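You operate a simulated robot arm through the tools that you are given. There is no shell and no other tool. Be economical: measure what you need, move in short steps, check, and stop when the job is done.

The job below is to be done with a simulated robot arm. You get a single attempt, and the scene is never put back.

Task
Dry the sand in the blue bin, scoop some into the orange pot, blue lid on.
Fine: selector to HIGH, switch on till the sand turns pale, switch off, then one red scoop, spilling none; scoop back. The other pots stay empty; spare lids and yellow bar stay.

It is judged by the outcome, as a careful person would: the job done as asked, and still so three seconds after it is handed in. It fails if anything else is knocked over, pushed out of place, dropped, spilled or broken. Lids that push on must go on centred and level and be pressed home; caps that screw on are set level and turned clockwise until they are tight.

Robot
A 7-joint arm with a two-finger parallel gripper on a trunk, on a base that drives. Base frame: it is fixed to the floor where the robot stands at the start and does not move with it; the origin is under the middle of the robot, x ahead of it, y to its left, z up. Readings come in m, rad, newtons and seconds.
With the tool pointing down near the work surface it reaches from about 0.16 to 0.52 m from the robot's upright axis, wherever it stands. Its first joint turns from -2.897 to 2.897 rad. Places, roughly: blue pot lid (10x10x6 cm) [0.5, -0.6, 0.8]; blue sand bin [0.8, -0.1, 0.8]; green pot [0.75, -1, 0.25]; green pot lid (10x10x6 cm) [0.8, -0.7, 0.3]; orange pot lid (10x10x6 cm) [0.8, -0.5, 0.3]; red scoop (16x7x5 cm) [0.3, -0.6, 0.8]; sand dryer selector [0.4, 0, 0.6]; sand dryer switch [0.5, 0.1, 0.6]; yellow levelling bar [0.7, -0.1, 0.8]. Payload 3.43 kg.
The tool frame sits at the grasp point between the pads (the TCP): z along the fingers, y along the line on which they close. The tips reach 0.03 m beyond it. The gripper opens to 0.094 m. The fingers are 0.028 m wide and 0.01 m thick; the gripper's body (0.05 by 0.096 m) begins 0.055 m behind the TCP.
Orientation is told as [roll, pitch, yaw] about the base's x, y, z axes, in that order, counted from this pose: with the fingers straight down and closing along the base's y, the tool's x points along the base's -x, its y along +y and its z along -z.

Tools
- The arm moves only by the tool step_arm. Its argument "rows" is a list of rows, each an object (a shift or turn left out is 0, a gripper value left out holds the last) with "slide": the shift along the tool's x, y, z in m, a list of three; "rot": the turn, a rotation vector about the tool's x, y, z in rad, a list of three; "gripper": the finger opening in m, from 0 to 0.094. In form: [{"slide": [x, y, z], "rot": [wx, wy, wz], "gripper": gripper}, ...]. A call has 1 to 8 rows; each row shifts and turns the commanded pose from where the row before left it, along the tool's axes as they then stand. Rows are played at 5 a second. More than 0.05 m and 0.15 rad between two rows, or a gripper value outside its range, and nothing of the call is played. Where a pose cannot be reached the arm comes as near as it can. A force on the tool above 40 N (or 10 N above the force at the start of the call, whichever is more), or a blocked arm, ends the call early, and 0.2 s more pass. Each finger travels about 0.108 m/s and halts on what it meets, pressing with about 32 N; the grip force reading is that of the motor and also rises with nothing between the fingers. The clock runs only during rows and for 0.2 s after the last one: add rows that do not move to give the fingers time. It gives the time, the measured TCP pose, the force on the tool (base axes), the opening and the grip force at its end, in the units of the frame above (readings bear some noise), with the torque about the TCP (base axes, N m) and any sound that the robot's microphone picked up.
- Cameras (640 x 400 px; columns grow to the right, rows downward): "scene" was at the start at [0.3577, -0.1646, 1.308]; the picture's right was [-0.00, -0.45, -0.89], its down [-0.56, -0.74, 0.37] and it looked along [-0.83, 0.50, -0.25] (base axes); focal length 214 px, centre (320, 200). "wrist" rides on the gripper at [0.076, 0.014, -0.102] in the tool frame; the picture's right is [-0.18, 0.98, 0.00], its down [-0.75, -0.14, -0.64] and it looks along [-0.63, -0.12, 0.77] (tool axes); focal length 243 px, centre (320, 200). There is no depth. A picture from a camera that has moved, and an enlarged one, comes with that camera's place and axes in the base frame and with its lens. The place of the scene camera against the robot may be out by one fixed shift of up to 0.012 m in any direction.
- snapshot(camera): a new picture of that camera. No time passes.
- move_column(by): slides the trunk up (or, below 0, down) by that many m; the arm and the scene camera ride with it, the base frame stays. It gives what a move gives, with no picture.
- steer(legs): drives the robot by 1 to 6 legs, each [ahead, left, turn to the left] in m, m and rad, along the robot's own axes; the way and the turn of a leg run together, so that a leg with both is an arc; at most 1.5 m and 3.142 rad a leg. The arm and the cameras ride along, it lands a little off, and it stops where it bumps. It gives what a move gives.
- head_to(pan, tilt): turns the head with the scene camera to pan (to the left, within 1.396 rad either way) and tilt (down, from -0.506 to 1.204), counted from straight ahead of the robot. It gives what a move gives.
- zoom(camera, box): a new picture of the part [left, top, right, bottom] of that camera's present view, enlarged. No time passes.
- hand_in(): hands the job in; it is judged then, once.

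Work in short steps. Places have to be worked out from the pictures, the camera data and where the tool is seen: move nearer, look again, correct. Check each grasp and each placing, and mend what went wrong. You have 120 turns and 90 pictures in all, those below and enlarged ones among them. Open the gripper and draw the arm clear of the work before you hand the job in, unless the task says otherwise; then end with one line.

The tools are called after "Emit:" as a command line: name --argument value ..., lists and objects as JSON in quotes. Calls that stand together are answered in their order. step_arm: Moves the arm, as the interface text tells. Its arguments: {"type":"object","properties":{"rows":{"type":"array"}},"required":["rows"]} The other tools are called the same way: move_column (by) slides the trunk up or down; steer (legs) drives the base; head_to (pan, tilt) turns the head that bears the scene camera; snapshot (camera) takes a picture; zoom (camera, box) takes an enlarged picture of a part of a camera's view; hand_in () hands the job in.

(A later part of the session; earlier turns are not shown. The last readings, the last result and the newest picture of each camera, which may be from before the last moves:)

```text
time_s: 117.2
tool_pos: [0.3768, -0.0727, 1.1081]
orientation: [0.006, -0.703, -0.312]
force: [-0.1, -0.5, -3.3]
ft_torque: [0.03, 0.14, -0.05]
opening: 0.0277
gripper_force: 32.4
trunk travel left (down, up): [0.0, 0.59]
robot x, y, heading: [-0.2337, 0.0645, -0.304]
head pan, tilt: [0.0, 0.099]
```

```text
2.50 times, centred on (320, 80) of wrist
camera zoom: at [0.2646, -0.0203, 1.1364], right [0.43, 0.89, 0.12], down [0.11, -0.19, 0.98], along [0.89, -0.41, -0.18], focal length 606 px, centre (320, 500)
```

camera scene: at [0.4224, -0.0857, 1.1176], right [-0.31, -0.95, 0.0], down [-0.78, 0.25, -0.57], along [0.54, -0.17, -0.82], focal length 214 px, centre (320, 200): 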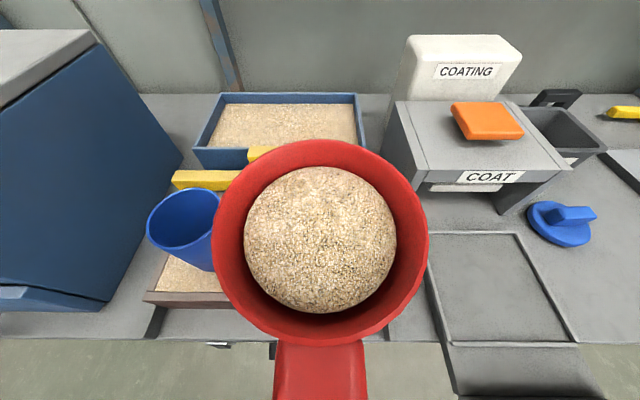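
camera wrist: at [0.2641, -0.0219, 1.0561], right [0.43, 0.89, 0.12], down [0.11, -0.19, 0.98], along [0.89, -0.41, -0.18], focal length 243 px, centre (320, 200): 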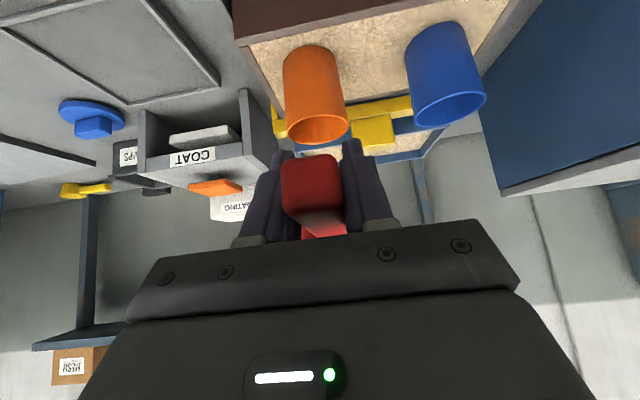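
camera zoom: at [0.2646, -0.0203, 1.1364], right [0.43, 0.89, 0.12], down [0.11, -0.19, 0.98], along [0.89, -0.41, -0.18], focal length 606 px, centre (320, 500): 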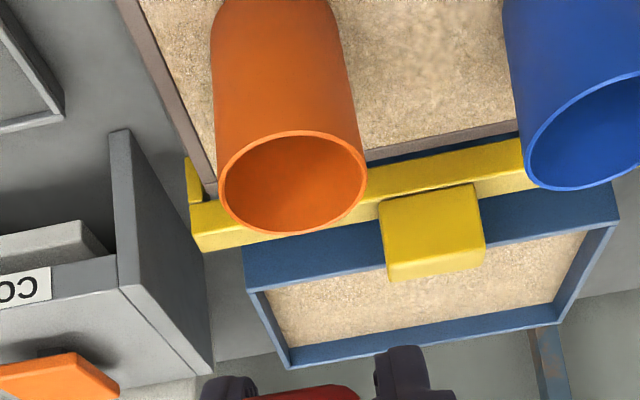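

Triangulated pot rim: f 0.543, l 0.028, z 0.91. I yaw the scoop 0.75 rad left (level), then drive so the cup comes above the pot, still high.

Emit:
step_arm --rows '[{"rot": [-0.0805, 0, -0.0956]}, {"rot": [-0.0805, 0, -0.0956]}, {"rot": [-0.0805, 0, -0.0956]}, {"rot": [-0.0805, 0, -0.0956]}, {"rot": [-0.0805, 0, -0.0956]}, {"rot": [-0.0805, 0, -0.0956]}, {}]'

Emit:
steer --legs '[[0.1, -0.092, 0]]'

Emit:
snapshot --camera "wrist"

Emit:
snapshot --camera "scene"

```text
time_s: 118.8
tool_pos: [0.3783, -0.0746, 1.106]
orientation: [0.004, -0.704, 0.374]
force: [-0.5, 0.9, -1.4]
ft_torque: [-0.05, 0.14, 0.05]
opening: 0.0277
gripper_force: 32.2
out of reach, approached as far as the arm can: row 6
trunk travel left (down, up): [0.0, 0.59]
robot x, y, heading: [-0.2351, 0.0679, -0.308]
head pan, tilt: [0.0, 0.099]
```

```text
time_s: 120.1
tool_pos: [0.4468, -0.1926, 1.1076]
orientation: [0.003, -0.704, 0.374]
force: [0.2, 0.0, -2.2]
ft_torque: [-0.06, 0.08, -0.01]
opening: 0.0278
gripper_force: 32.4
trunk travel left (down, up): [0.0, 0.59]
robot x, y, heading: [-0.1661, -0.0479, -0.309]
head pan, tilt: [0.0, 0.099]
```

```text
27 pictures are left
camera wrist: at [0.3264, -0.225, 1.1355], right [-0.23, 0.97, 0.12], down [0.2, -0.07, 0.98], along [0.95, 0.25, -0.18], focal length 243 px, centre (320, 200)
```

wrist: 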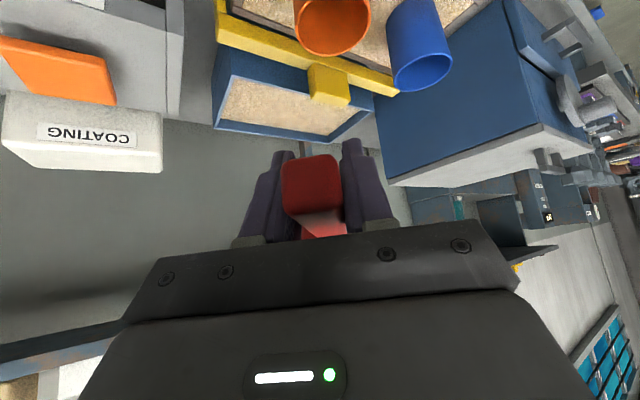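

```text
26 pictures are left
camera scene: at [0.4904, -0.1695, 1.1974], right [0.37, -0.93, 0.0], down [-0.77, -0.3, -0.57], along [0.53, 0.21, -0.82], focal length 214 px, centre (320, 200)
```

scene: 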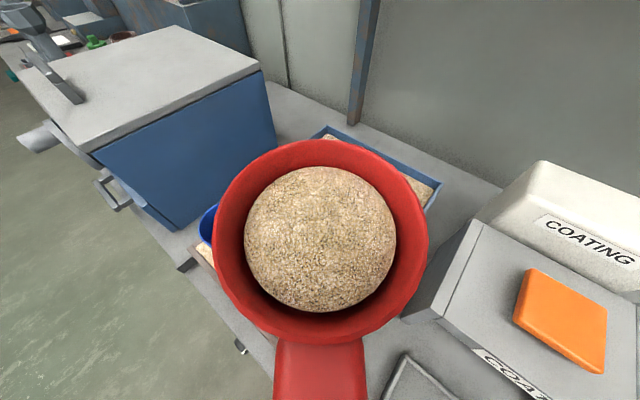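

Yaw to the left ran into a joint limit, so I mirror the plan: handle yawed 0.75 to the right and pour by rolling right. Rotating back while high.

Emit:
step_arm --rows '[{"rot": [0.0841, 0, 0.0998]}, {"rot": [0.0841, 0, 0.0998]}, {"rot": [0.0841, 0, 0.0998]}, {"rot": [0.0841, 0, 0.0998]}, {"rot": [0.0841, 0, 0.0998]}, {"rot": [0.0841, 0, 0.0998]}]'

Emit:
step_arm --rows '[{"rot": [0.0841, 0, 0.0998]}, {"rot": [0.0841, 0, 0.0998]}, {"rot": [0.0841, 0, 0.0998]}, {"rot": [0.0841, 0, 0.0998]}, {"rot": [0.0841, 0, 0.0998]}, {}]'

Emit:
steer --legs '[[0, 0.158, 0]]'

Emit:
snapshot --camera "wrist"

```text
time_s: 121.5
tool_pos: [0.4478, -0.1928, 1.1061]
orientation: [0.004, -0.701, -0.416]
force: [0.2, 0.1, -2.7]
ft_torque: [0.09, 0.13, 0.01]
opening: 0.0278
gripper_force: 31.5
trunk travel left (down, up): [0.0, 0.59]
robot x, y, heading: [-0.1652, -0.0495, -0.305]
head pan, tilt: [0.0, 0.099]
```

```text
time_s: 122.9
tool_pos: [0.4466, -0.1928, 1.106]
orientation: [0.006, -0.7, -1.065]
force: [0.6, 0.0, -1.8]
ft_torque: [0.1, 0.07, -0.02]
opening: 0.028
gripper_force: 32.3
trunk travel left (down, up): [0.0, 0.59]
robot x, y, heading: [-0.1651, -0.0493, -0.308]
head pan, tilt: [0.0, 0.099]
```

```text
time_s: 124.3
tool_pos: [0.4935, -0.043, 1.1076]
orientation: [0.005, -0.699, -1.06]
force: [0.3, 0.3, -2.0]
ft_torque: [0.1, 0.09, 0.01]
opening: 0.028
gripper_force: 32.3
trunk travel left (down, up): [0.0, 0.59]
robot x, y, heading: [-0.1164, 0.0962, -0.304]
head pan, tilt: [0.0, 0.099]
```

```text
25 pictures are left
camera wrist: at [0.4459, 0.0732, 1.1361], right [0.93, 0.36, 0.12], down [-0.05, -0.21, 0.98], along [0.38, -0.91, -0.18], focal length 243 px, centre (320, 200)
```

wrist: 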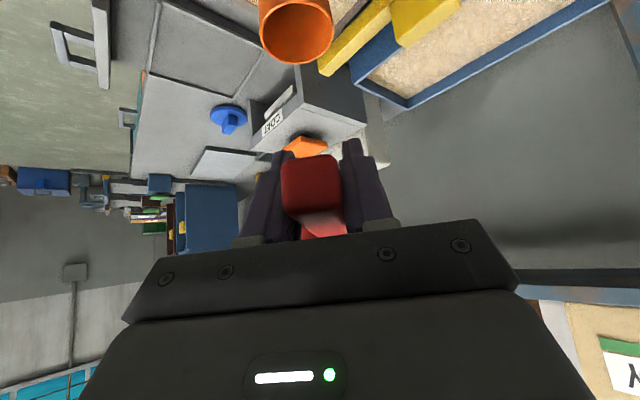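

Wrist view confirms pot at f 0.544, l 0.030, and the cup is right over it. I lower to z≈0.975.

Emit:
step_arm --rows '[{"slide": [0.02135, 0, 0.02535]}, {"slide": [0.02135, 0, 0.02535]}, {"slide": [0.02135, 0, 0.02535]}, {"slide": [0.02135, 0, 0.02535]}, {}]'

Emit:
snapshot --camera "wrist"

Emit:
snapshot --camera "scene"

```text
time_s: 125.5
tool_pos: [0.4936, -0.0429, 0.9726]
orientation: [0.005, -0.699, -1.061]
force: [0.2, -0.5, -2.8]
ft_torque: [0.13, 0.08, 0.0]
opening: 0.0275
gripper_force: 31.8
trunk travel left (down, up): [0.0, 0.59]
robot x, y, heading: [-0.1224, 0.0976, -0.306]
head pan, tilt: [0.0, 0.099]
```

```text
24 pictures are left
camera wrist: at [0.4449, 0.0725, 1.0017], right [0.92, 0.36, 0.12], down [-0.05, -0.21, 0.98], along [0.38, -0.91, -0.18], focal length 243 px, centre (320, 200)
```

wrist: 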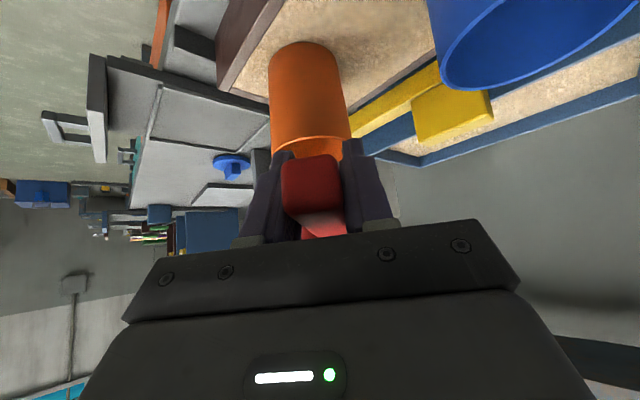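

```text
23 pictures are left
camera scene: at [0.5136, -0.0848, 1.0626], right [-0.87, -0.49, 0.0], down [-0.4, 0.72, -0.56], along [0.28, -0.49, -0.83], focal length 214 px, centre (320, 200)
```

scene: 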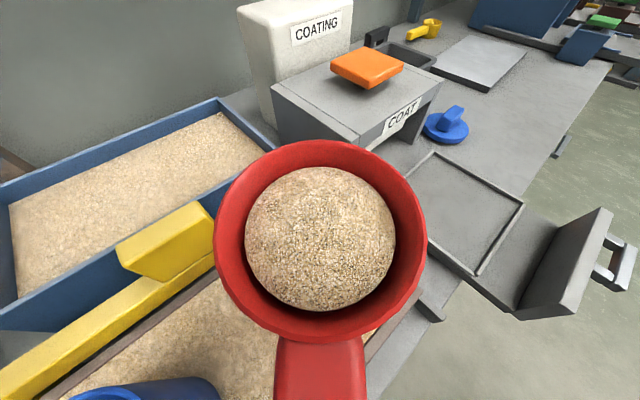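

Aligned. I begin rolling right about the handle axis, first 0.6 rad.

Emit:
step_arm --rows '[{"rot": [-0.0918, 0, 0.0773]}, {"rot": [-0.0918, 0, 0.0773]}, {"rot": [-0.0918, 0, 0.0773]}, {"rot": [-0.0918, 0, 0.0773]}, {"rot": [-0.0918, 0, 0.0773]}, {}]'

Emit:
snapshot --camera "scene"

```text
time_s: 126.9
tool_pos: [0.4936, -0.0412, 0.9737]
orientation: [0.735, -0.556, -1.503]
force: [-0.7, -0.2, -1.8]
ft_torque: [0.12, 0.05, 0.01]
opening: 0.0278
gripper_force: 31.7
trunk travel left (down, up): [0.0, 0.59]
robot x, y, heading: [-0.1191, 0.098, -0.302]
head pan, tilt: [0.0, 0.099]
```

```text
22 pictures are left
camera scene: at [0.4677, -0.1095, 1.0475], right [-0.72, -0.4, -0.57], down [-0.13, 0.88, -0.46], along [0.69, -0.26, -0.68], focal length 214 px, centre (320, 200)
```

scene: 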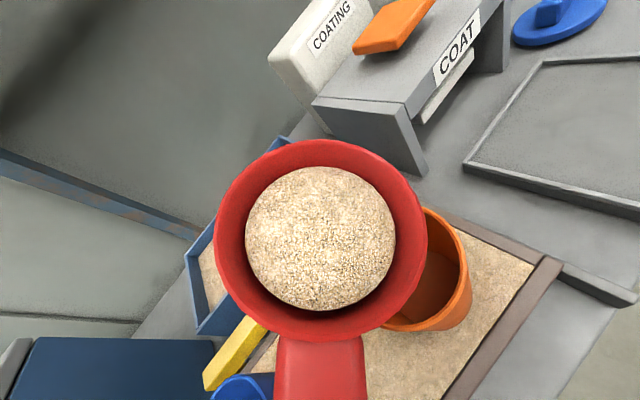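

Sand still held, the lip leans over the pot opening. Another 0.36 rad.

Emit:
step_arm --rows '[{"rot": [-0.0918, 0, 0.0773]}, {"rot": [-0.0918, 0, 0.0773]}, {"rot": [-0.0918, 0, 0.0773]}, {}]'

Emit:
snapshot --camera "scene"

```text
time_s: 127.9
tool_pos: [0.4929, -0.0418, 0.9733]
orientation: [1.084, -0.374, -1.665]
force: [0.6, 0.2, -1.6]
ft_torque: [0.13, 0.05, -0.01]
opening: 0.0273
gripper_force: 31.8
trunk travel left (down, up): [0.0, 0.59]
robot x, y, heading: [-0.1202, 0.0948, -0.304]
head pan, tilt: [0.0, 0.099]
```

```text
21 pictures are left
camera scene: at [0.4472, -0.1215, 1.0234], right [-0.5, -0.28, -0.82], down [0.0, 0.95, -0.32], along [0.87, -0.16, -0.47], focal length 214 px, centre (320, 200)
```

scene: 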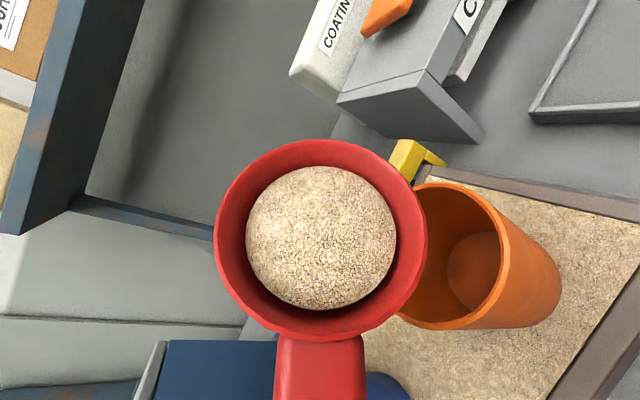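

Lip is over the pot's mouth, centred along the handle. Continue rolling.

Emit:
step_arm --rows '[{"rot": [-0.0918, 0, 0.0773]}, {"rot": [-0.0918, 0, 0.0773]}, {"rot": [-0.0918, 0, 0.0773]}, {"rot": [-0.0918, 0, 0.0773]}, {}]'

Emit:
snapshot --camera "scene"

```text
time_s: 129.1
tool_pos: [0.4935, -0.0413, 0.9747]
orientation: [1.474, -0.077, -1.754]
force: [0.5, -0.6, -2.0]
ft_torque: [0.09, 0.0, 0.0]
opening: 0.0279
gripper_force: 31.7
trunk travel left (down, up): [0.0, 0.59]
robot x, y, heading: [-0.1171, 0.0965, -0.301]
head pan, tilt: [0.0, 0.099]
```

```text
20 pictures are left
camera scene: at [0.4334, -0.1294, 0.9822], right [-0.11, -0.06, -0.99], down [0.08, 0.99, -0.07], along [0.99, -0.09, -0.1], focal length 214 px, centre (320, 200)
```

scene: 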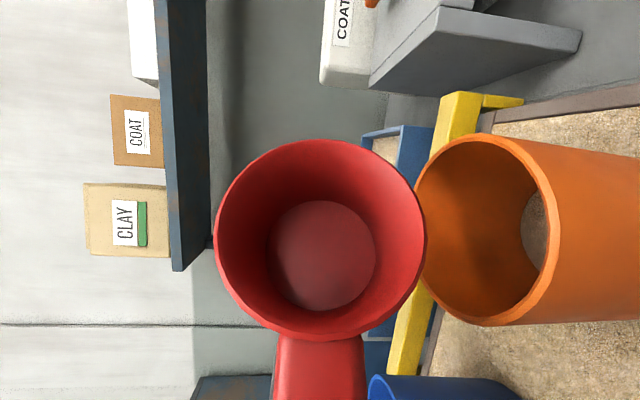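

The sand dropped into the pot; the cup is empty. I roll back, rise, and look into the pot.

Emit:
step_arm --rows '[{"rot": [0.1107, 0, -0.0932]}, {"rot": [0.1107, 0, -0.0932]}, {"rot": [0.1107, 0, -0.0932]}, {"rot": [0.1107, 0, -0.0932]}, {"rot": [0.1107, 0, -0.0932]}, {"rot": [0.1107, 0, -0.0932]}, {"rot": [0.1107, 0, -0.0932]}, {"rot": [0.1107, 0, -0.0932]}]'

Emit:
step_arm --rows '[{"rot": [0.1107, 0, -0.0932]}, {"rot": [0.1055, 0, -0.0888]}, {"slide": [-0.0257, 0, -0.0306]}, {"slide": [-0.0257, 0, -0.0306]}, {"slide": [-0.0257, 0, -0.0306]}, {}]'

Emit:
zoom --camera "wrist" --box '[200, 0, 420, 160]'

```text
time_s: 130.9
tool_pos: [0.4928, -0.0421, 0.9744]
orientation: [0.364, -0.663, -1.287]
force: [-0.5, 0.4, -0.6]
ft_torque: [0.09, 0.0, 0.0]
opening: 0.0278
gripper_force: 32.1
trunk travel left (down, up): [0.0, 0.59]
robot x, y, heading: [-0.1174, 0.1004, -0.307]
head pan, tilt: [0.0, 0.099]
```

```text
time_s: 132.3
tool_pos: [0.4918, -0.0445, 1.0937]
orientation: [0.004, -0.7, -1.063]
force: [-0.2, -0.3, -1.4]
ft_torque: [0.06, 0.06, 0.02]
opening: 0.0279
gripper_force: 31.8
trunk travel left (down, up): [0.0, 0.59]
robot x, y, heading: [-0.121, 0.098, -0.306]
head pan, tilt: [0.0, 0.099]
```

```text
2.50 times, centred on (310, 80) of wrist
camera zoom: at [0.4443, 0.0719, 1.1226], right [0.93, 0.36, 0.12], down [-0.05, -0.21, 0.98], along [0.38, -0.91, -0.18], focal length 606 px, centre (345, 500)
```

zoom: 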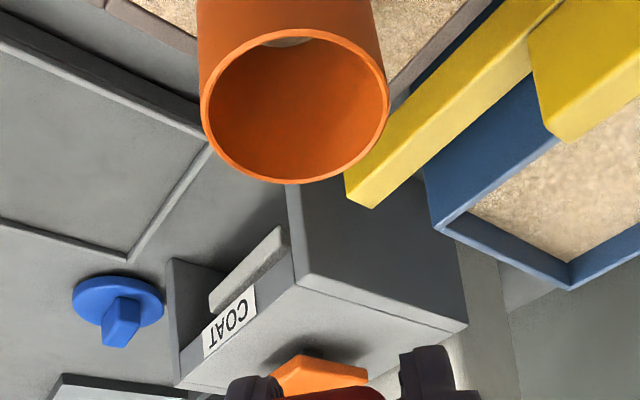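

Sand is in the pot. Now I return the scoop: back off, yaw to its original heading, pull in, and drive to the original spot.

Emit:
steer --legs '[[-0.25, 0, 0.009]]'

Emit:
step_arm --rows '[{"rot": [0.0829, 0, 0.0985]}, {"rot": [0.0829, 0, 0.0985]}, {"rot": [0.0829, 0, 0.0985]}, {"rot": [0.0829, 0, 0.0985]}, {"rot": [0.0829, 0, 0.0985]}, {"rot": [0.0829, 0, 0.0985]}, {"rot": [0.0829, 0, 0.0985]}, {}]'

Emit:
step_arm --rows '[{"slide": [0, -0.0347, 0]}, {"slide": [0, -0.0347, 0]}, {"slide": [0, -0.0347, 0]}, {}]'

Emit:
steer --legs '[[0, -0.547, 0], [0.3, 0, 0]]'

```text
time_s: 134.2
tool_pos: [0.2531, 0.0365, 1.0931]
orientation: [0.003, -0.697, -1.053]
force: [0.6, 0.3, -0.9]
ft_torque: [0.03, 0.04, -0.01]
opening: 0.0276
gripper_force: 31.8
trunk travel left (down, up): [0.0, 0.59]
robot x, y, heading: [-0.3596, 0.1704, -0.292]
head pan, tilt: [0.0, 0.099]
```

```text
time_s: 136.0
tool_pos: [0.2045, 0.0101, 1.0748]
orientation: [0.005, -0.695, -1.954]
force: [0.9, 0.8, -0.3]
ft_torque: [0.05, -0.05, 0.02]
opening: 0.0275
gripper_force: 31.9
out of reach, approached as far as the arm can: row 5, 6, 7
trunk travel left (down, up): [0.0, 0.59]
robot x, y, heading: [-0.361, 0.1728, -0.292]
head pan, tilt: [0.0, 0.099]
```

```text
time_s: 137.0
tool_pos: [0.1078, 0.0495, 1.076]
orientation: [0.003, -0.694, -1.95]
force: [0.7, 0.3, -0.8]
ft_torque: [0.07, 0.0, 0.0]
opening: 0.0276
gripper_force: 31.7
trunk travel left (down, up): [0.0, 0.59]
robot x, y, heading: [-0.3594, 0.1729, -0.293]
head pan, tilt: [0.0, 0.099]
```

```text
time_s: 141.8
tool_pos: [0.2311, -0.5621, 1.0751]
orientation: [0.002, -0.697, -1.951]
force: [-0.2, 0.1, -1.5]
ft_torque: [0.04, -0.02, 0.04]
opening: 0.0278
gripper_force: 32.0
trunk travel left (down, up): [0.0, 0.59]
robot x, y, heading: [-0.2332, -0.4347, -0.292]
head pan, tilt: [0.0, 0.099]
```

Drive the remaining offset to the original grasp pose, then fine-tune with the arm.

Emit:
steer --legs '[[0.122, 0.03, -0.01]]'

Emit:
step_arm --rows '[{"slide": [0.0257, 0, 0.0306]}, {"slide": [0.0257, 0, 0.0306]}, {"slide": [0.0257, 0, 0.0306]}, {"slide": [0.0257, 0, 0.0306]}, {"slide": [0.0257, 0, 0.0306]}, {"slide": [0.0193, 0, 0.023]}, {}]'

```text
time_s: 143.0
tool_pos: [0.3552, -0.5726, 1.0766]
orientation: [0.003, -0.696, -1.96]
force: [-0.5, -0.9, -1.5]
ft_torque: [0.05, -0.02, -0.01]
opening: 0.0277
gripper_force: 31.7
trunk travel left (down, up): [0.0, 0.59]
robot x, y, heading: [-0.1082, -0.4442, -0.309]
head pan, tilt: [0.0, 0.099]
```

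```text
time_s: 144.6
tool_pos: [0.3573, -0.5699, 0.8439]
orientation: [0.003, -0.697, -1.958]
force: [-0.4, 0.4, -0.7]
ft_torque: [0.08, 0.0, 0.02]
opening: 0.0278
gripper_force: 31.7
trunk travel left (down, up): [0.0, 0.59]
robot x, y, heading: [-0.1104, -0.4467, -0.299]
head pan, tilt: [0.0, 0.099]
```

Within 2 mm of the original spot. Lower the last 6 cm and release.

Emit:
step_arm --rows '[{"slide": [0.0193, 0, 0.023]}, {"slide": [0.0129, 0, 0.0153]}, {"slide": [0.0058, 0, 0.0069]}, {"slide": [0.0013, 0, 0.0015]}, {}]'

Emit:
step_arm --rows '[{"gripper": 0.05}, {}, {}, {"slide": [0, 0, -0.03]}, {"slide": [0, 0, -0.04]}, {"slide": [0, 0, -0.04]}, {"slide": [0, 0, -0.04]}, {}]'

Emit:
snapshot --camera "scene"

```text
time_s: 145.8
tool_pos: [0.3561, -0.5711, 0.7851]
orientation: [0.001, -0.696, -1.959]
force: [0.3, 0.0, -0.9]
ft_torque: [0.03, -0.04, 0.01]
opening: 0.0279
gripper_force: 32.6
trunk travel left (down, up): [0.0, 0.59]
robot x, y, heading: [-0.1103, -0.4476, -0.304]
head pan, tilt: [0.0, 0.099]
```

```text
time_s: 147.3
tool_pos: [0.388, -0.4939, 0.8804]
orientation: [0.006, -0.682, -1.96]
force: [7.4, -10.2, -24.3]
ft_torque: [0.67, 1.32, -0.35]
opening: 0.0501
gripper_force: 0.0
out of reach, approached as far as the arm can: row 7
trunk travel left (down, up): [0.0, 0.59]
robot x, y, heading: [-0.1132, -0.4443, -0.305]
head pan, tilt: [0.0, 0.099]
stopped in row 7: the force on the tool passed its limit at 111 N (the readings are from after the stop); the commanded pose is now the measured one
```

```text
18 pictures are left
camera scene: at [0.3631, -0.5392, 0.9701], right [-0.93, 0.38, 0.0], down [0.32, 0.77, -0.55], along [-0.2, -0.51, -0.83], focal length 214 px, centre (320, 200)
```

scene: 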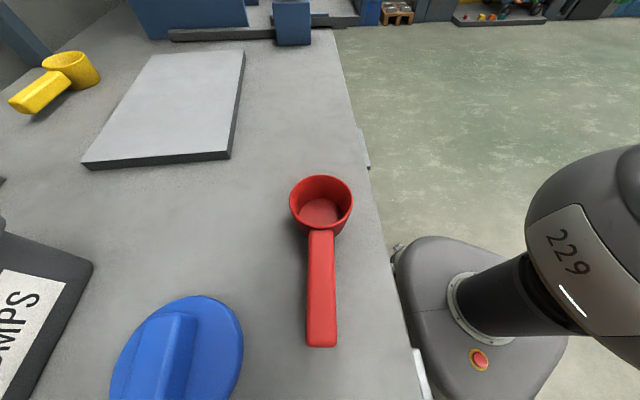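

Scoop stands back in place, but the hand met something while withdrawing (force spike). I look before moving on.

Emit:
snapshot --camera "wrist"

Emit:
step_arm --rows '[{"slide": [0, 0, 0.015]}, {}]'

```text
17 pictures are left
camera wrist: at [0.4494, -0.3838, 0.9119], right [0.86, -0.5, 0.12], down [-0.2, -0.11, 0.97], along [-0.48, -0.86, -0.2], focal length 243 px, centre (320, 200)
```

wrist: 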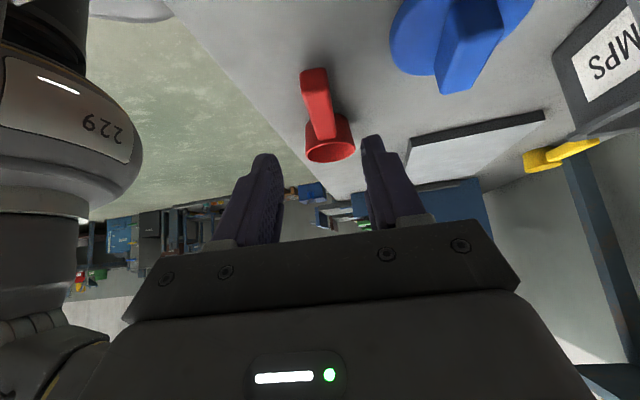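

```text
time_s: 147.9
tool_pos: [0.3845, -0.5031, 0.8698]
orientation: [0.006, -0.686, -1.96]
force: [0.3, 0.1, 0.0]
ft_torque: [0.01, -0.01, 0.02]
opening: 0.0499
gripper_force: 0.1
trunk travel left (down, up): [0.0, 0.59]
robot x, y, heading: [-0.113, -0.4428, -0.304]
head pan, tilt: [0.0, 0.099]
```

Force released. I rise straight up and level the tool to vertical, then inspect the surroundings.

Emit:
step_arm --rows '[{"slide": [-0.0257, 0, -0.0306]}, {"slide": [-0.0257, 0, -0.0306]}, {"slide": [-0.0257, 0, -0.0306]}, {"rot": [0, 0.14, 0]}, {"rot": [0, 0.14, 0]}, {"rot": [0, 0.14, 0]}, {"rot": [0, 0.14, 0]}, {"rot": [0, 0.14, 0]}]'

Emit:
step_arm --rows '[{"rot": [0, 0, -0.15], "gripper": 0.08}, {"rot": [0, 0, -0.15]}, {"rot": [0, 0, -0.15]}, {"rot": [0, 0, -0.15]}, {"rot": [0, 0, -0.15]}, {"rot": [0, 0, -0.15]}, {"rot": [0, 0, -0.15]}, {"rot": [0, 0, -0.15]}]'

Emit:
step_arm --rows '[{"rot": [0, 0, -0.15]}, {"rot": [0, 0, -0.15]}, {"rot": [0, 0, -0.15]}, {"rot": [0, 0, -0.01]}, {}]'

Emit:
head_to --pan 0 --tilt -0.3

Emit:
snapshot --camera "scene"

```text
time_s: 148.3
tool_pos: [0.3866, -0.5017, 0.8918]
orientation: [0.005, -0.677, -1.957]
force: [7.0, -6.8, -9.3]
ft_torque: [0.74, 1.11, -0.27]
opening: 0.0504
gripper_force: 0.0
trunk travel left (down, up): [0.0, 0.59]
robot x, y, heading: [-0.1108, -0.4403, -0.301]
head pan, tilt: [0.0, 0.099]
stopped in row 1: the force on the tool passed its limit at 67 N (the readings are from after the stop); the commanded pose is now the measured one
```

```text
time_s: 150.1
tool_pos: [0.3855, -0.5018, 0.8922]
orientation: [-0.644, -0.233, -0.677]
force: [0.1, 0.3, 0.0]
ft_torque: [0.01, -0.04, -0.02]
opening: 0.0801
gripper_force: 0.1
trunk travel left (down, up): [0.0, 0.59]
robot x, y, heading: [-0.1064, -0.4505, -0.308]
head pan, tilt: [0.0, 0.099]
```

```text
time_s: 151.3
tool_pos: [0.3859, -0.5016, 0.8934]
orientation: [-0.678, 0.052, -0.317]
force: [-1.0, -0.3, 0.7]
ft_torque: [-0.03, 0.0, -0.01]
opening: 0.0802
gripper_force: 0.1
trunk travel left (down, up): [0.0, 0.59]
robot x, y, heading: [-0.1075, -0.4436, -0.304]
head pan, tilt: [0.0, 0.099]
```

```text
time_s: 152.2
tool_pos: [0.3857, -0.5018, 0.8927]
orientation: [-0.675, 0.048, -0.315]
force: [-0.6, 0.2, -0.4]
ft_torque: [-0.01, -0.01, -0.01]
opening: 0.0798
gripper_force: 0.1
trunk travel left (down, up): [0.0, 0.59]
robot x, y, heading: [-0.1096, -0.4428, -0.305]
head pan, tilt: [0.0, -0.3]
```

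```text
16 pictures are left
camera scene: at [0.5208, -0.5095, 0.9223], right [-0.21, -0.75, 0.63], down [-0.98, 0.12, -0.18], along [0.06, -0.65, -0.76], focal length 214 px, centre (320, 200)
```

scene: 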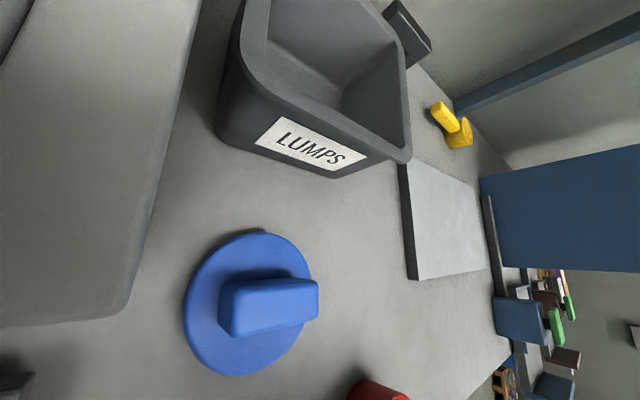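

That was the arm folding on itself (it occurs moving up in free air). The tool still leans; I straighten it to vertical.

Emit:
step_arm --rows '[{"rot": [-0.135, 0, 0]}, {"rot": [-0.135, -0.012, 0]}, {"rot": [-0.135, -0.012, 0]}, {"rot": [-0.135, -0.012, 0]}, {"rot": [-0.135, -0.012, 0]}, {}]'

Emit:
step_arm --rows '[{"slide": [0, 0, -0.03]}, {"slide": [0, 0, -0.03]}, {}]'

Emit:
snapshot --camera "scene"

```text
time_s: 153.6
tool_pos: [0.3841, -0.5007, 0.8924]
orientation: [0.0, 0.003, -0.303]
force: [-0.2, -0.1, -0.1]
ft_torque: [0.06, -0.03, -0.04]
opening: 0.0801
gripper_force: 0.1
trunk travel left (down, up): [0.0, 0.59]
robot x, y, heading: [-0.1058, -0.4458, -0.302]
head pan, tilt: [0.0, -0.3]
```

```text
time_s: 154.4
tool_pos: [0.3854, -0.5005, 0.9522]
orientation: [-0.002, 0.004, -0.303]
force: [-1.3, 0.2, 0.3]
ft_torque: [-0.02, -0.05, -0.01]
opening: 0.0799
gripper_force: 0.0
trunk travel left (down, up): [0.0, 0.59]
robot x, y, heading: [-0.1098, -0.4459, -0.302]
head pan, tilt: [0.0, -0.3]
```

```text
15 pictures are left
camera scene: at [0.5097, -0.5377, 0.9992], right [-0.3, -0.95, 0.0], down [-0.91, 0.29, -0.29], along [0.28, -0.09, -0.96], focal length 214 px, centre (320, 200)
```

scene: 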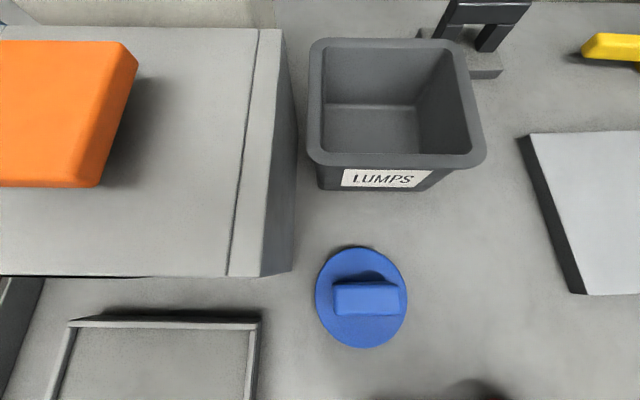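

Everything in place. The lid's knob bar lies along the bench; I drive so the tool is above it and check with both cameras.

Emit:
steer --legs '[[0.105, -0.045, 0]]'

Emit:
head_to --pan 0 --tilt 0.5

Emit:
snapshot --camera "wrist"

Emit:
snapshot --camera "scene"

```text
time_s: 155.6
tool_pos: [0.4712, -0.5748, 0.9512]
orientation: [-0.001, 0.004, -0.304]
force: [0.4, 0.3, 0.6]
ft_torque: [-0.02, -0.02, -0.02]
opening: 0.0801
gripper_force: 0.0
trunk travel left (down, up): [0.0, 0.59]
robot x, y, heading: [-0.022, -0.5198, -0.301]
head pan, tilt: [0.0, -0.3]
```

```text
time_s: 156.7
tool_pos: [0.4733, -0.5764, 0.9519]
orientation: [-0.001, 0.002, -0.303]
force: [-0.7, 0.5, 0.4]
ft_torque: [-0.02, 0.01, 0.02]
opening: 0.0799
gripper_force: 0.0
trunk travel left (down, up): [0.0, 0.59]
robot x, y, heading: [-0.0222, -0.5236, -0.304]
head pan, tilt: [0.0, 0.499]
```

```text
14 pictures are left
camera wrist: at [0.4054, -0.5393, 1.0542], right [0.47, 0.88, 0.0], down [0.68, -0.36, 0.64], along [0.56, -0.3, -0.77], focal length 243 px, centre (320, 200)
```

wrist: 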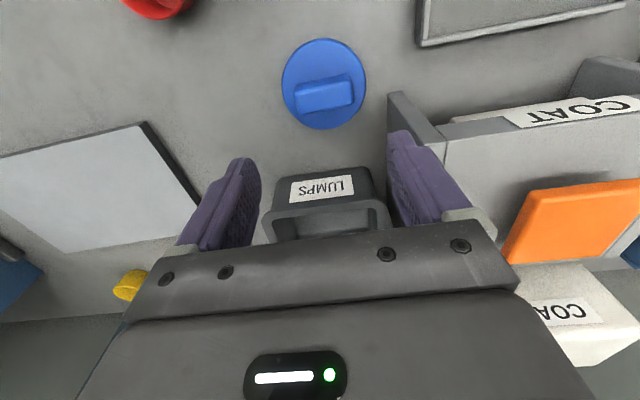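

```text
13 pictures are left
camera scene: at [0.5288, -0.5907, 0.9868], right [-0.3, -0.95, 0.0], down [-0.84, 0.26, 0.48], along [-0.46, 0.14, -0.88], focal length 214 px, centre (320, 200)
```

scene: 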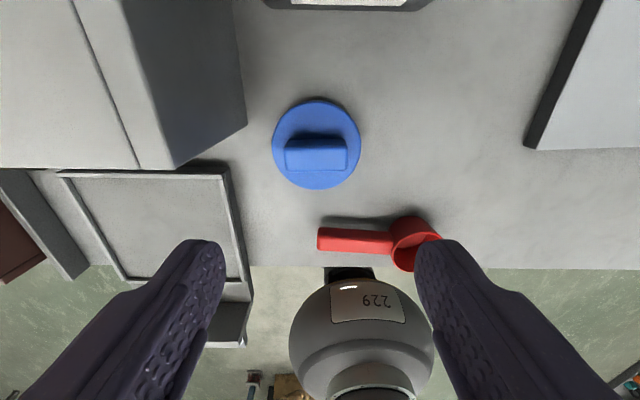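

Aligned within a few mm. I correct and descend to z≈0.81 with fingers open, then check.

Emit:
step_arm --rows '[{"slide": [-0.003, 0.004, 0.02], "gripper": 0.085}, {"slide": [0, 0, 0.04]}, {"slide": [0, 0, 0.04]}, {"slide": [0, 0, 0.04]}, {}]'

Emit:
snapshot --camera "wrist"

Emit:
snapshot --camera "scene"

```text
time_s: 157.9
tool_pos: [0.4767, -0.5728, 0.8084]
orientation: [-0.002, 0.003, -0.304]
force: [0.5, 0.7, 0.1]
ft_torque: [-0.02, -0.03, 0.02]
opening: 0.085
gripper_force: 0.1
trunk travel left (down, up): [0.0, 0.59]
robot x, y, heading: [-0.0276, -0.518, -0.304]
head pan, tilt: [0.0, 0.499]
```

```text
12 pictures are left
camera wrist: at [0.41, -0.5367, 0.9117], right [0.47, 0.88, 0.0], down [0.68, -0.36, 0.64], along [0.56, -0.3, -0.77], focal length 243 px, centre (320, 200)
```

wrist: 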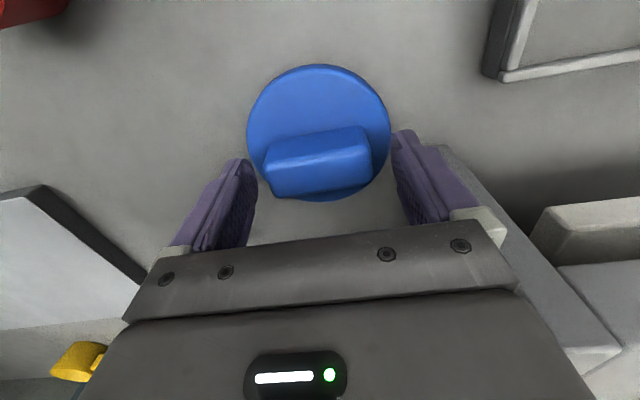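

```text
11 pictures are left
camera scene: at [0.5334, -0.5881, 0.8443], right [-0.3, -0.95, 0.0], down [-0.84, 0.26, 0.48], along [-0.46, 0.14, -0.88], focal length 214 px, centre (320, 200)
```

scene: 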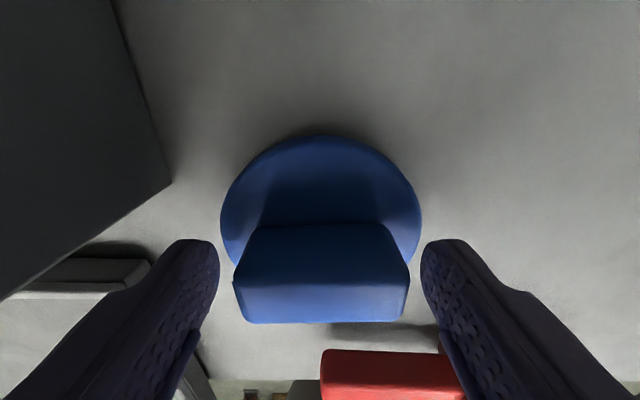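

The bar sits between the fingers. I go 17 mm lower and close on it.

Emit:
step_arm --rows '[{"slide": [0, 0, 0.009]}, {"slide": [0, 0, 0.008]}, {}, {"gripper": 0.065}, {"gripper": 0.05}, {"gripper": 0.04}, {}, {}]'

```text
time_s: 158.6
tool_pos: [0.4774, -0.5733, 0.7999]
orientation: [0.0, -0.004, -0.308]
force: [-4.9, -1.2, 23.8]
ft_torque: [0.0, 0.24, 0.0]
opening: 0.0854
gripper_force: 0.0
trunk travel left (down, up): [0.0, 0.59]
robot x, y, heading: [-0.0227, -0.5212, -0.305]
head pan, tilt: [0.0, 0.499]
stopped in row 3: the force on the tool passed its limit at 45 N (the readings are from after the stop); the commanded pose is now the measured one
```

Tips touched the lid's disc at TCP z≈0.798. I raise 5 mm and close on the knob.

Emit:
step_arm --rows '[{"slide": [0, 0, -0.006]}, {"gripper": 0.065}, {"gripper": 0.05}, {"gripper": 0.04}, {}, {}]'

Emit:
snapshot --camera "wrist"

```text
time_s: 160.0
tool_pos: [0.4788, -0.5742, 0.8045]
orientation: [-0.003, -0.003, -0.303]
force: [0.6, 0.0, -0.5]
ft_torque: [0.0, -0.01, 0.01]
opening: 0.0633
gripper_force: 32.0
trunk travel left (down, up): [0.0, 0.59]
robot x, y, heading: [-0.0241, -0.5209, -0.302]
head pan, tilt: [0.0, 0.499]
```

```text
10 pictures are left
camera wrist: at [0.4108, -0.5369, 0.9055], right [0.47, 0.88, 0.0], down [0.68, -0.36, 0.64], along [0.57, -0.3, -0.76], focal length 243 px, centre (320, 200)
```

wrist: 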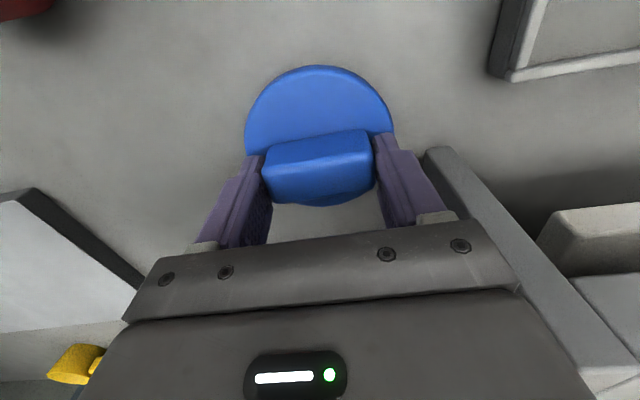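

Lid gripped by its knob (63 mm). Lift it straight up.

Emit:
step_arm --rows '[{"slide": [0, 0, -0.015]}, {"slide": [0, 0, -0.04]}, {"slide": [0, 0, -0.045]}, {"slide": [0, 0, -0.045]}, {"slide": [0, 0, -0.045]}, {"slide": [0, 0, -0.045]}, {"slide": [0, 0, -0.04]}, {}]'

Emit:
steer --legs '[[-0.25, 0, 0], [0, 0.436, 0]]'

Emit:
snapshot --camera "wrist"

```text
time_s: 161.8
tool_pos: [0.4777, -0.5715, 1.0778]
orientation: [0.0, -0.002, -0.303]
force: [-0.3, 0.1, -1.1]
ft_torque: [-0.01, 0.0, -0.01]
opening: 0.0637
gripper_force: 31.9
trunk travel left (down, up): [0.0, 0.59]
robot x, y, heading: [-0.0229, -0.521, -0.307]
head pan, tilt: [0.0, 0.499]
```

```text
time_s: 165.8
tool_pos: [0.365, -0.0787, 1.0789]
orientation: [-0.002, -0.004, -0.297]
force: [0.0, 0.0, -0.4]
ft_torque: [0.01, -0.01, 0.01]
opening: 0.0634
gripper_force: 31.5
trunk travel left (down, up): [0.0, 0.59]
robot x, y, heading: [-0.1372, -0.0322, -0.296]
head pan, tilt: [0.0, 0.499]
```

```text
9 pictures are left
camera wrist: at [0.297, -0.0426, 1.1806], right [0.46, 0.89, 0.0], down [0.68, -0.35, 0.64], along [0.57, -0.3, -0.76], focal length 243 px, centre (320, 200)
```

wrist: 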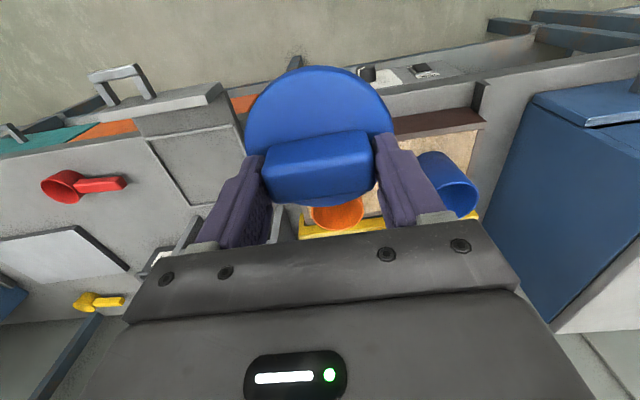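

Scoop and lid path fine. Drive the remaining 0.171 m so the lid is over the orange pot.

Emit:
steer --legs '[[0.171, -0.0045, 0]]'

Emit:
head_to --pan 0 --tilt -0.15

Emit:
snapshot --camera "scene"

```text
time_s: 167.3
tool_pos: [0.5307, -0.1342, 1.0789]
orientation: [-0.002, -0.001, -0.295]
force: [-0.1, -0.2, -0.5]
ft_torque: [-0.02, -0.02, -0.02]
opening: 0.0641
gripper_force: 32.5
trunk travel left (down, up): [0.0, 0.59]
robot x, y, heading: [0.0264, -0.0872, -0.293]
head pan, tilt: [0.0, 0.499]
```

```text
time_s: 168.4
tool_pos: [0.5316, -0.1347, 1.0787]
orientation: [-0.003, -0.002, -0.295]
force: [-0.5, 0.1, -1.0]
ft_torque: [0.01, 0.01, 0.01]
opening: 0.0636
gripper_force: 32.1
trunk travel left (down, up): [0.0, 0.59]
robot x, y, heading: [0.0281, -0.0854, -0.294]
head pan, tilt: [0.0, -0.15]
```

```text
8 pictures are left
camera scene: at [0.644, -0.1651, 1.1199], right [-0.29, -0.96, 0.0], down [-0.95, 0.29, -0.15], along [0.14, -0.04, -0.99], focal length 214 px, centre (320, 200)
```

scene: 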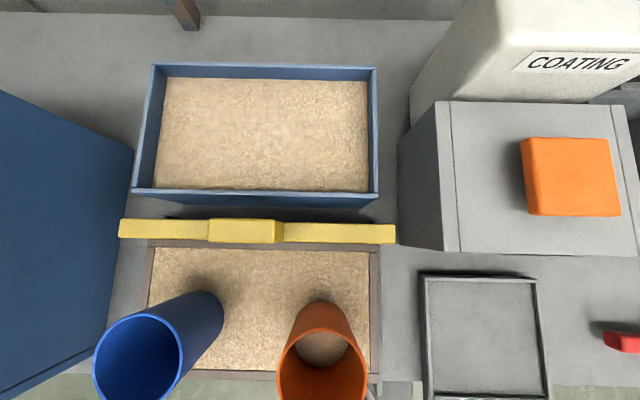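

Sand lies in the orange pot with none outside; the blue pot is empty. Pot centre is ~4 mm nearer than the TCP; I correct and lower to just above the rim.

Emit:
step_arm --rows '[{"slide": [0.0045, -0.001, 0.02]}, {"slide": [0, 0, 0.03]}, {"slide": [0, 0, 0.025]}, {"slide": [0, 0, 0.01]}, {}]'

Emit:
head_to --pan 0 --tilt 0.6

Emit:
snapshot --camera "scene"

```text
time_s: 169.6
tool_pos: [0.5275, -0.1324, 0.9938]
orientation: [-0.003, -0.003, -0.296]
force: [0.6, -0.2, 0.0]
ft_torque: [0.01, 0.0, -0.01]
opening: 0.0633
gripper_force: 32.0
trunk travel left (down, up): [0.0, 0.59]
robot x, y, heading: [0.0312, -0.086, -0.294]
head pan, tilt: [0.0, -0.15]
```

```text
time_s: 170.7
tool_pos: [0.5274, -0.1333, 0.9954]
orientation: [-0.002, -0.004, -0.297]
force: [0.3, -0.8, -1.6]
ft_torque: [-0.04, -0.01, 0.01]
opening: 0.0636
gripper_force: 31.9
trunk travel left (down, up): [0.0, 0.59]
robot x, y, heading: [0.0256, -0.0879, -0.295]
head pan, tilt: [0.0, 0.6]
```

```text
7 pictures are left
camera scene: at [0.5748, -0.145, 1.0323], right [-0.29, -0.96, 0.0], down [-0.79, 0.24, 0.56], along [-0.54, 0.16, -0.83], focal length 214 px, centre (320, 200)
```

scene: 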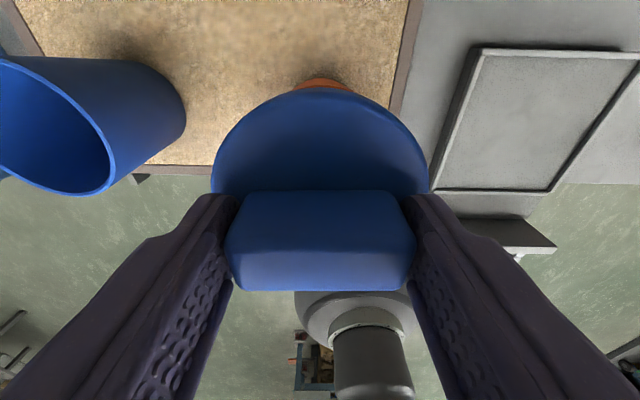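

Laterally centred (pot base peeks out symmetrically). I lower in 3 mm steps, watching force.

Emit:
step_arm --rows '[{"slide": [0, 0, 0.004]}, {"slide": [0, 0, 0.004]}, {"slide": [0, 0, 0.004]}, {"slide": [0, 0, 0.003]}, {}]'

Emit:
step_arm --rows '[{"slide": [0, 0, 0.003]}, {"slide": [0, 0, 0.003]}, {"slide": [0, 0, 0.003]}, {}]'

```text
time_s: 171.9
tool_pos: [0.5269, -0.132, 0.9792]
orientation: [-0.002, -0.002, -0.295]
force: [0.1, -0.7, -1.1]
ft_torque: [0.02, -0.03, 0.0]
opening: 0.0634
gripper_force: 32.1
trunk travel left (down, up): [0.0, 0.59]
robot x, y, heading: [0.0298, -0.0866, -0.292]
head pan, tilt: [0.0, 0.6]
```

```text
time_s: 172.9
tool_pos: [0.5276, -0.133, 0.9698]
orientation: [-0.004, -0.002, -0.296]
force: [0.5, 0.6, 0.1]
ft_torque: [-0.02, 0.0, -0.01]
opening: 0.0635
gripper_force: 31.9
trunk travel left (down, up): [0.0, 0.59]
robot x, y, heading: [0.0271, -0.0895, -0.293]
head pan, tilt: [0.0, 0.6]
```

Emit:
step_arm --rows '[{"slide": [0, 0, 0.003]}, {"slide": [0, 0, 0.003]}, {"slide": [0, 0, 0.003]}, {"slide": [0, 0, 0.003]}, {}]'

Emit:
zoom --camera "wrist" --box '[200, 40, 440, 230]'

```text
time_s: 174.1
tool_pos: [0.5274, -0.1332, 0.958]
orientation: [0.0, -0.004, -0.294]
force: [5.2, -2.3, 24.4]
ft_torque: [0.0, -0.07, 0.0]
opening: 0.0633
gripper_force: 32.3
trunk travel left (down, up): [0.0, 0.59]
robot x, y, heading: [0.0289, -0.0915, -0.299]
head pan, tilt: [0.0, 0.6]
```

```text
2.11 times, centred on (320, 135) of wrist
camera zoom: at [0.4582, -0.0971, 1.06], right [0.46, 0.89, 0.0], down [0.68, -0.35, 0.65], along [0.57, -0.3, -0.76], focal length 511 px, centre (320, 337)
```

zoom: 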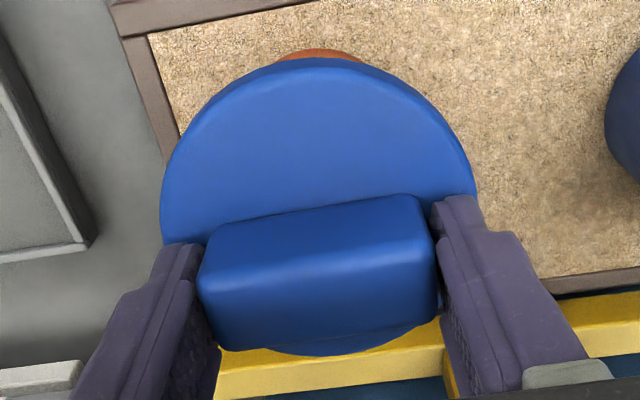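

Plug touches the rim at 24 N, with a slight forward push. I shift 1.5 mm forward and press on in small steps.

Emit:
step_arm --rows '[{"slide": [-0.0015, 0, 0]}, {"slide": [0, 0, 0.002]}, {"slide": [0, 0, 0.002]}, {}]'

```text
time_s: 174.8
tool_pos: [0.5276, -0.1341, 0.9573]
orientation: [-0.001, -0.008, -0.295]
force: [-4.2, -2.1, 20.2]
ft_torque: [0.0, 0.62, 0.0]
opening: 0.0634
gripper_force: 31.7
trunk travel left (down, up): [0.0, 0.59]
robot x, y, heading: [0.0334, -0.0884, -0.296]
head pan, tilt: [0.0, 0.6]
stopped in row 3: the force on the tool passed its limit at 44 N (the readings are from after the stop); the commanded pose is now the measured one
```

The disc's underside should now be about at the rim (z≈0.91). One more press straight down, then I'll release and inspect from the side.

Emit:
step_arm --rows '[{"slide": [0, 0, 0.003]}, {"slide": [0, 0, 0.003]}, {"slide": [0, 0, 0.003]}, {}]'

Emit:
step_arm --rows '[{"slide": [0, 0, 0.003]}, {"slide": [0, 0, 0.003]}, {"slide": [0, 0, 0.003]}, {}]'

```text
time_s: 175.3
tool_pos: [0.5276, -0.133, 0.9573]
orientation: [0.001, -0.01, -0.294]
force: [-5.8, -1.3, 22.2]
ft_torque: [-0.02, 0.86, 0.03]
opening: 0.0635
gripper_force: 31.5
trunk travel left (down, up): [0.0, 0.59]
robot x, y, heading: [0.03, -0.0829, -0.298]
head pan, tilt: [0.0, 0.6]
stopped in row 2: the force on the tool passed its limit at 45 N (the readings are from after the stop); the commanded pose is now the measured one
```

```text
time_s: 175.7
tool_pos: [0.5271, -0.1331, 0.9565]
orientation: [0.002, -0.015, -0.295]
force: [-7.4, -0.2, 24.3]
ft_torque: [-0.02, 0.96, 0.02]
opening: 0.0634
gripper_force: 32.3
trunk travel left (down, up): [0.0, 0.59]
robot x, y, heading: [0.0289, -0.0871, -0.294]
head pan, tilt: [0.0, 0.6]
stopped in row 1: the force on the tool passed its limit at 46 N (the readings are from after the stop); the commanded pose is now the measured one
```

It's a hard stop. I release, rise, and back off to inspect the seat from the side.

Emit:
step_arm --rows '[{"gripper": 0.085}, {}, {"slide": [0, 0, -0.03]}, {"slide": [0, 0, -0.03]}, {}]'

Emit:
steer --legs '[[-0.28, 0, 0]]'

Emit:
head_to --pan 0 --tilt -0.5

Emit:
zoom --camera "scene" --box '[200, 40, 440, 230]'

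```text
time_s: 176.8
tool_pos: [0.5275, -0.1338, 1.0148]
orientation: [0.001, -0.013, -0.295]
force: [-0.2, -0.6, 0.0]
ft_torque: [0.02, 0.01, -0.01]
opening: 0.085
gripper_force: 0.0
trunk travel left (down, up): [0.0, 0.59]
robot x, y, heading: [0.0258, -0.0873, -0.301]
head pan, tilt: [0.0, 0.6]
```

```text
time_s: 178.8
tool_pos: [0.2536, -0.0511, 1.0159]
orientation: [0.003, -0.011, -0.298]
force: [-0.6, 0.0, 0.0]
ft_torque: [0.0, 0.01, 0.0]
opening: 0.0849
gripper_force: 0.0
trunk travel left (down, up): [0.0, 0.59]
robot x, y, heading: [-0.2473, -0.0028, -0.295]
head pan, tilt: [0.0, 0.6]
```

```text
time_s: 180.2
tool_pos: [0.2537, -0.0519, 1.0161]
orientation: [0.003, -0.012, -0.299]
force: [-0.5, 0.3, -0.7]
ft_torque: [-0.01, 0.06, -0.04]
opening: 0.085
gripper_force: 0.0
trunk travel left (down, up): [0.0, 0.59]
robot x, y, heading: [-0.2448, -0.0019, -0.297]
head pan, tilt: [0.0, -0.499]
```

```text
2.11 times, centred on (320, 135) of scene
camera zoom: at [0.3914, -0.0911, 1.0766], right [-0.29, -0.96, 0.0], down [-0.83, 0.26, -0.49], along [0.47, -0.14, -0.87], focal length 452 px, centre (320, 337)
```

zoom: 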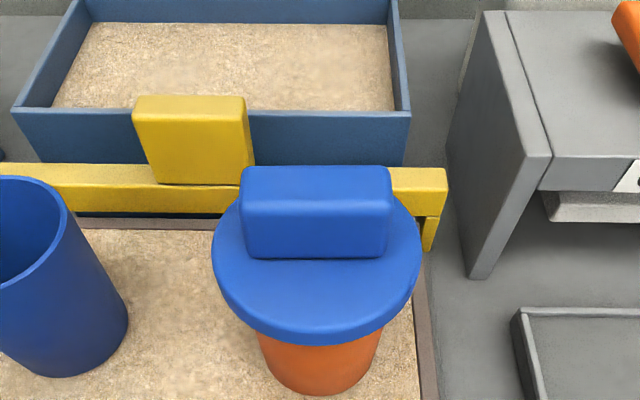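

The lid looks level and centred. I get a low side view to check for any gap at the rim.

Emit:
step_arm --rows '[{"rot": [0, -0.15, 0]}, {"rot": [0, -0.15, 0]}, {"rot": [0, -0.15, 0]}, {"rot": [0, -0.15, 0]}, {"rot": [0, -0.15, 0]}, {"rot": [0, -0.15, 0]}]'

Emit:
step_arm --rows '[{"slide": [0.033, 0, 0.026]}, {"slide": [0.033, 0, 0.026]}, {"slide": [0.033, 0, 0.026]}, {"slide": [0.033, 0, 0.026]}, {}]'

Emit:
zoom --camera "scene" --box '[220, 130, 420, 290]'

```text
time_s: 181.6
tool_pos: [0.2542, -0.0515, 1.0158]
orientation: [0.002, -0.913, -0.3]
force: [-1.2, -1.1, 0.4]
ft_torque: [0.02, 0.0, 0.02]
opening: 0.085
gripper_force: 0.1
trunk travel left (down, up): [0.0, 0.59]
robot x, y, heading: [-0.2489, -0.0007, -0.296]
head pan, tilt: [0.0, -0.499]
```

```text
time_s: 182.8
tool_pos: [0.2562, -0.0523, 0.8463]
orientation: [0.003, -0.914, -0.302]
force: [0.2, -0.3, -0.1]
ft_torque: [-0.02, -0.01, 0.0]
opening: 0.0852
gripper_force: 0.0
trunk travel left (down, up): [0.0, 0.59]
robot x, y, heading: [-0.2474, -0.0022, -0.298]
head pan, tilt: [0.0, -0.499]
```

```text
2.50 times, centred on (320, 210) of scene
camera zoom: at [0.292, -0.0599, 0.9997], right [-0.29, -0.96, 0.0], down [-0.15, 0.05, -0.99], along [0.94, -0.29, -0.16], focal length 536 px, centre (320, 175)
```

zoom: 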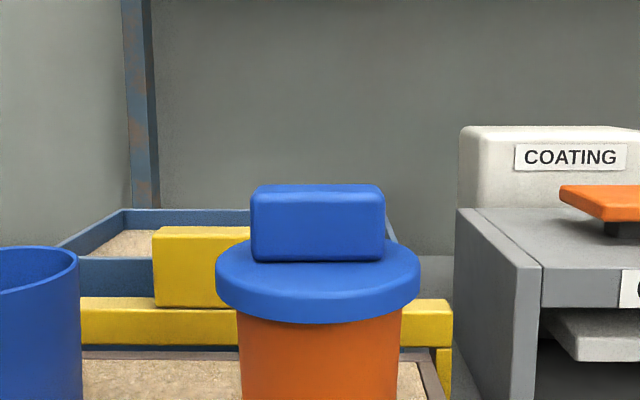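

Level and centred. To rule out a hidden gap I lower the camera below the rim height and zoom in.

Emit:
step_arm --rows '[{"slide": [0.033, 0, 0.026]}, {"slide": [0.033, 0, 0.026]}, {"slide": [0.02, 0, 0.016]}, {}]'

Emit:
zoom --camera "scene" --box '[260, 120, 380, 210]'

```text
time_s: 183.8
tool_pos: [0.2571, -0.0521, 0.7368]
orientation: [0.004, -0.912, -0.3]
force: [0.8, 0.5, 0.0]
ft_torque: [-0.01, -0.02, 0.01]
opening: 0.0848
gripper_force: 0.1
trunk travel left (down, up): [0.0, 0.59]
robot x, y, heading: [-0.2419, -0.0024, -0.299]
head pan, tilt: [0.0, -0.499]
```

```text
4.44 times, centred on (320, 165) of scene
camera zoom: at [0.2922, -0.0607, 0.8901], right [-0.29, -0.96, 0.0], down [-0.15, 0.05, -0.99], along [0.94, -0.29, -0.16], focal length 953 px, centre (320, 356)
```

zoom: 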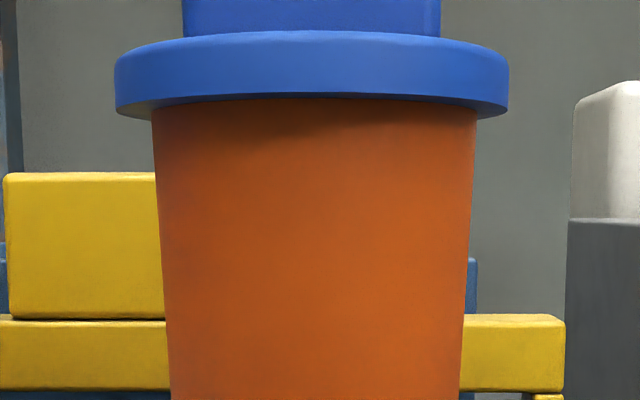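

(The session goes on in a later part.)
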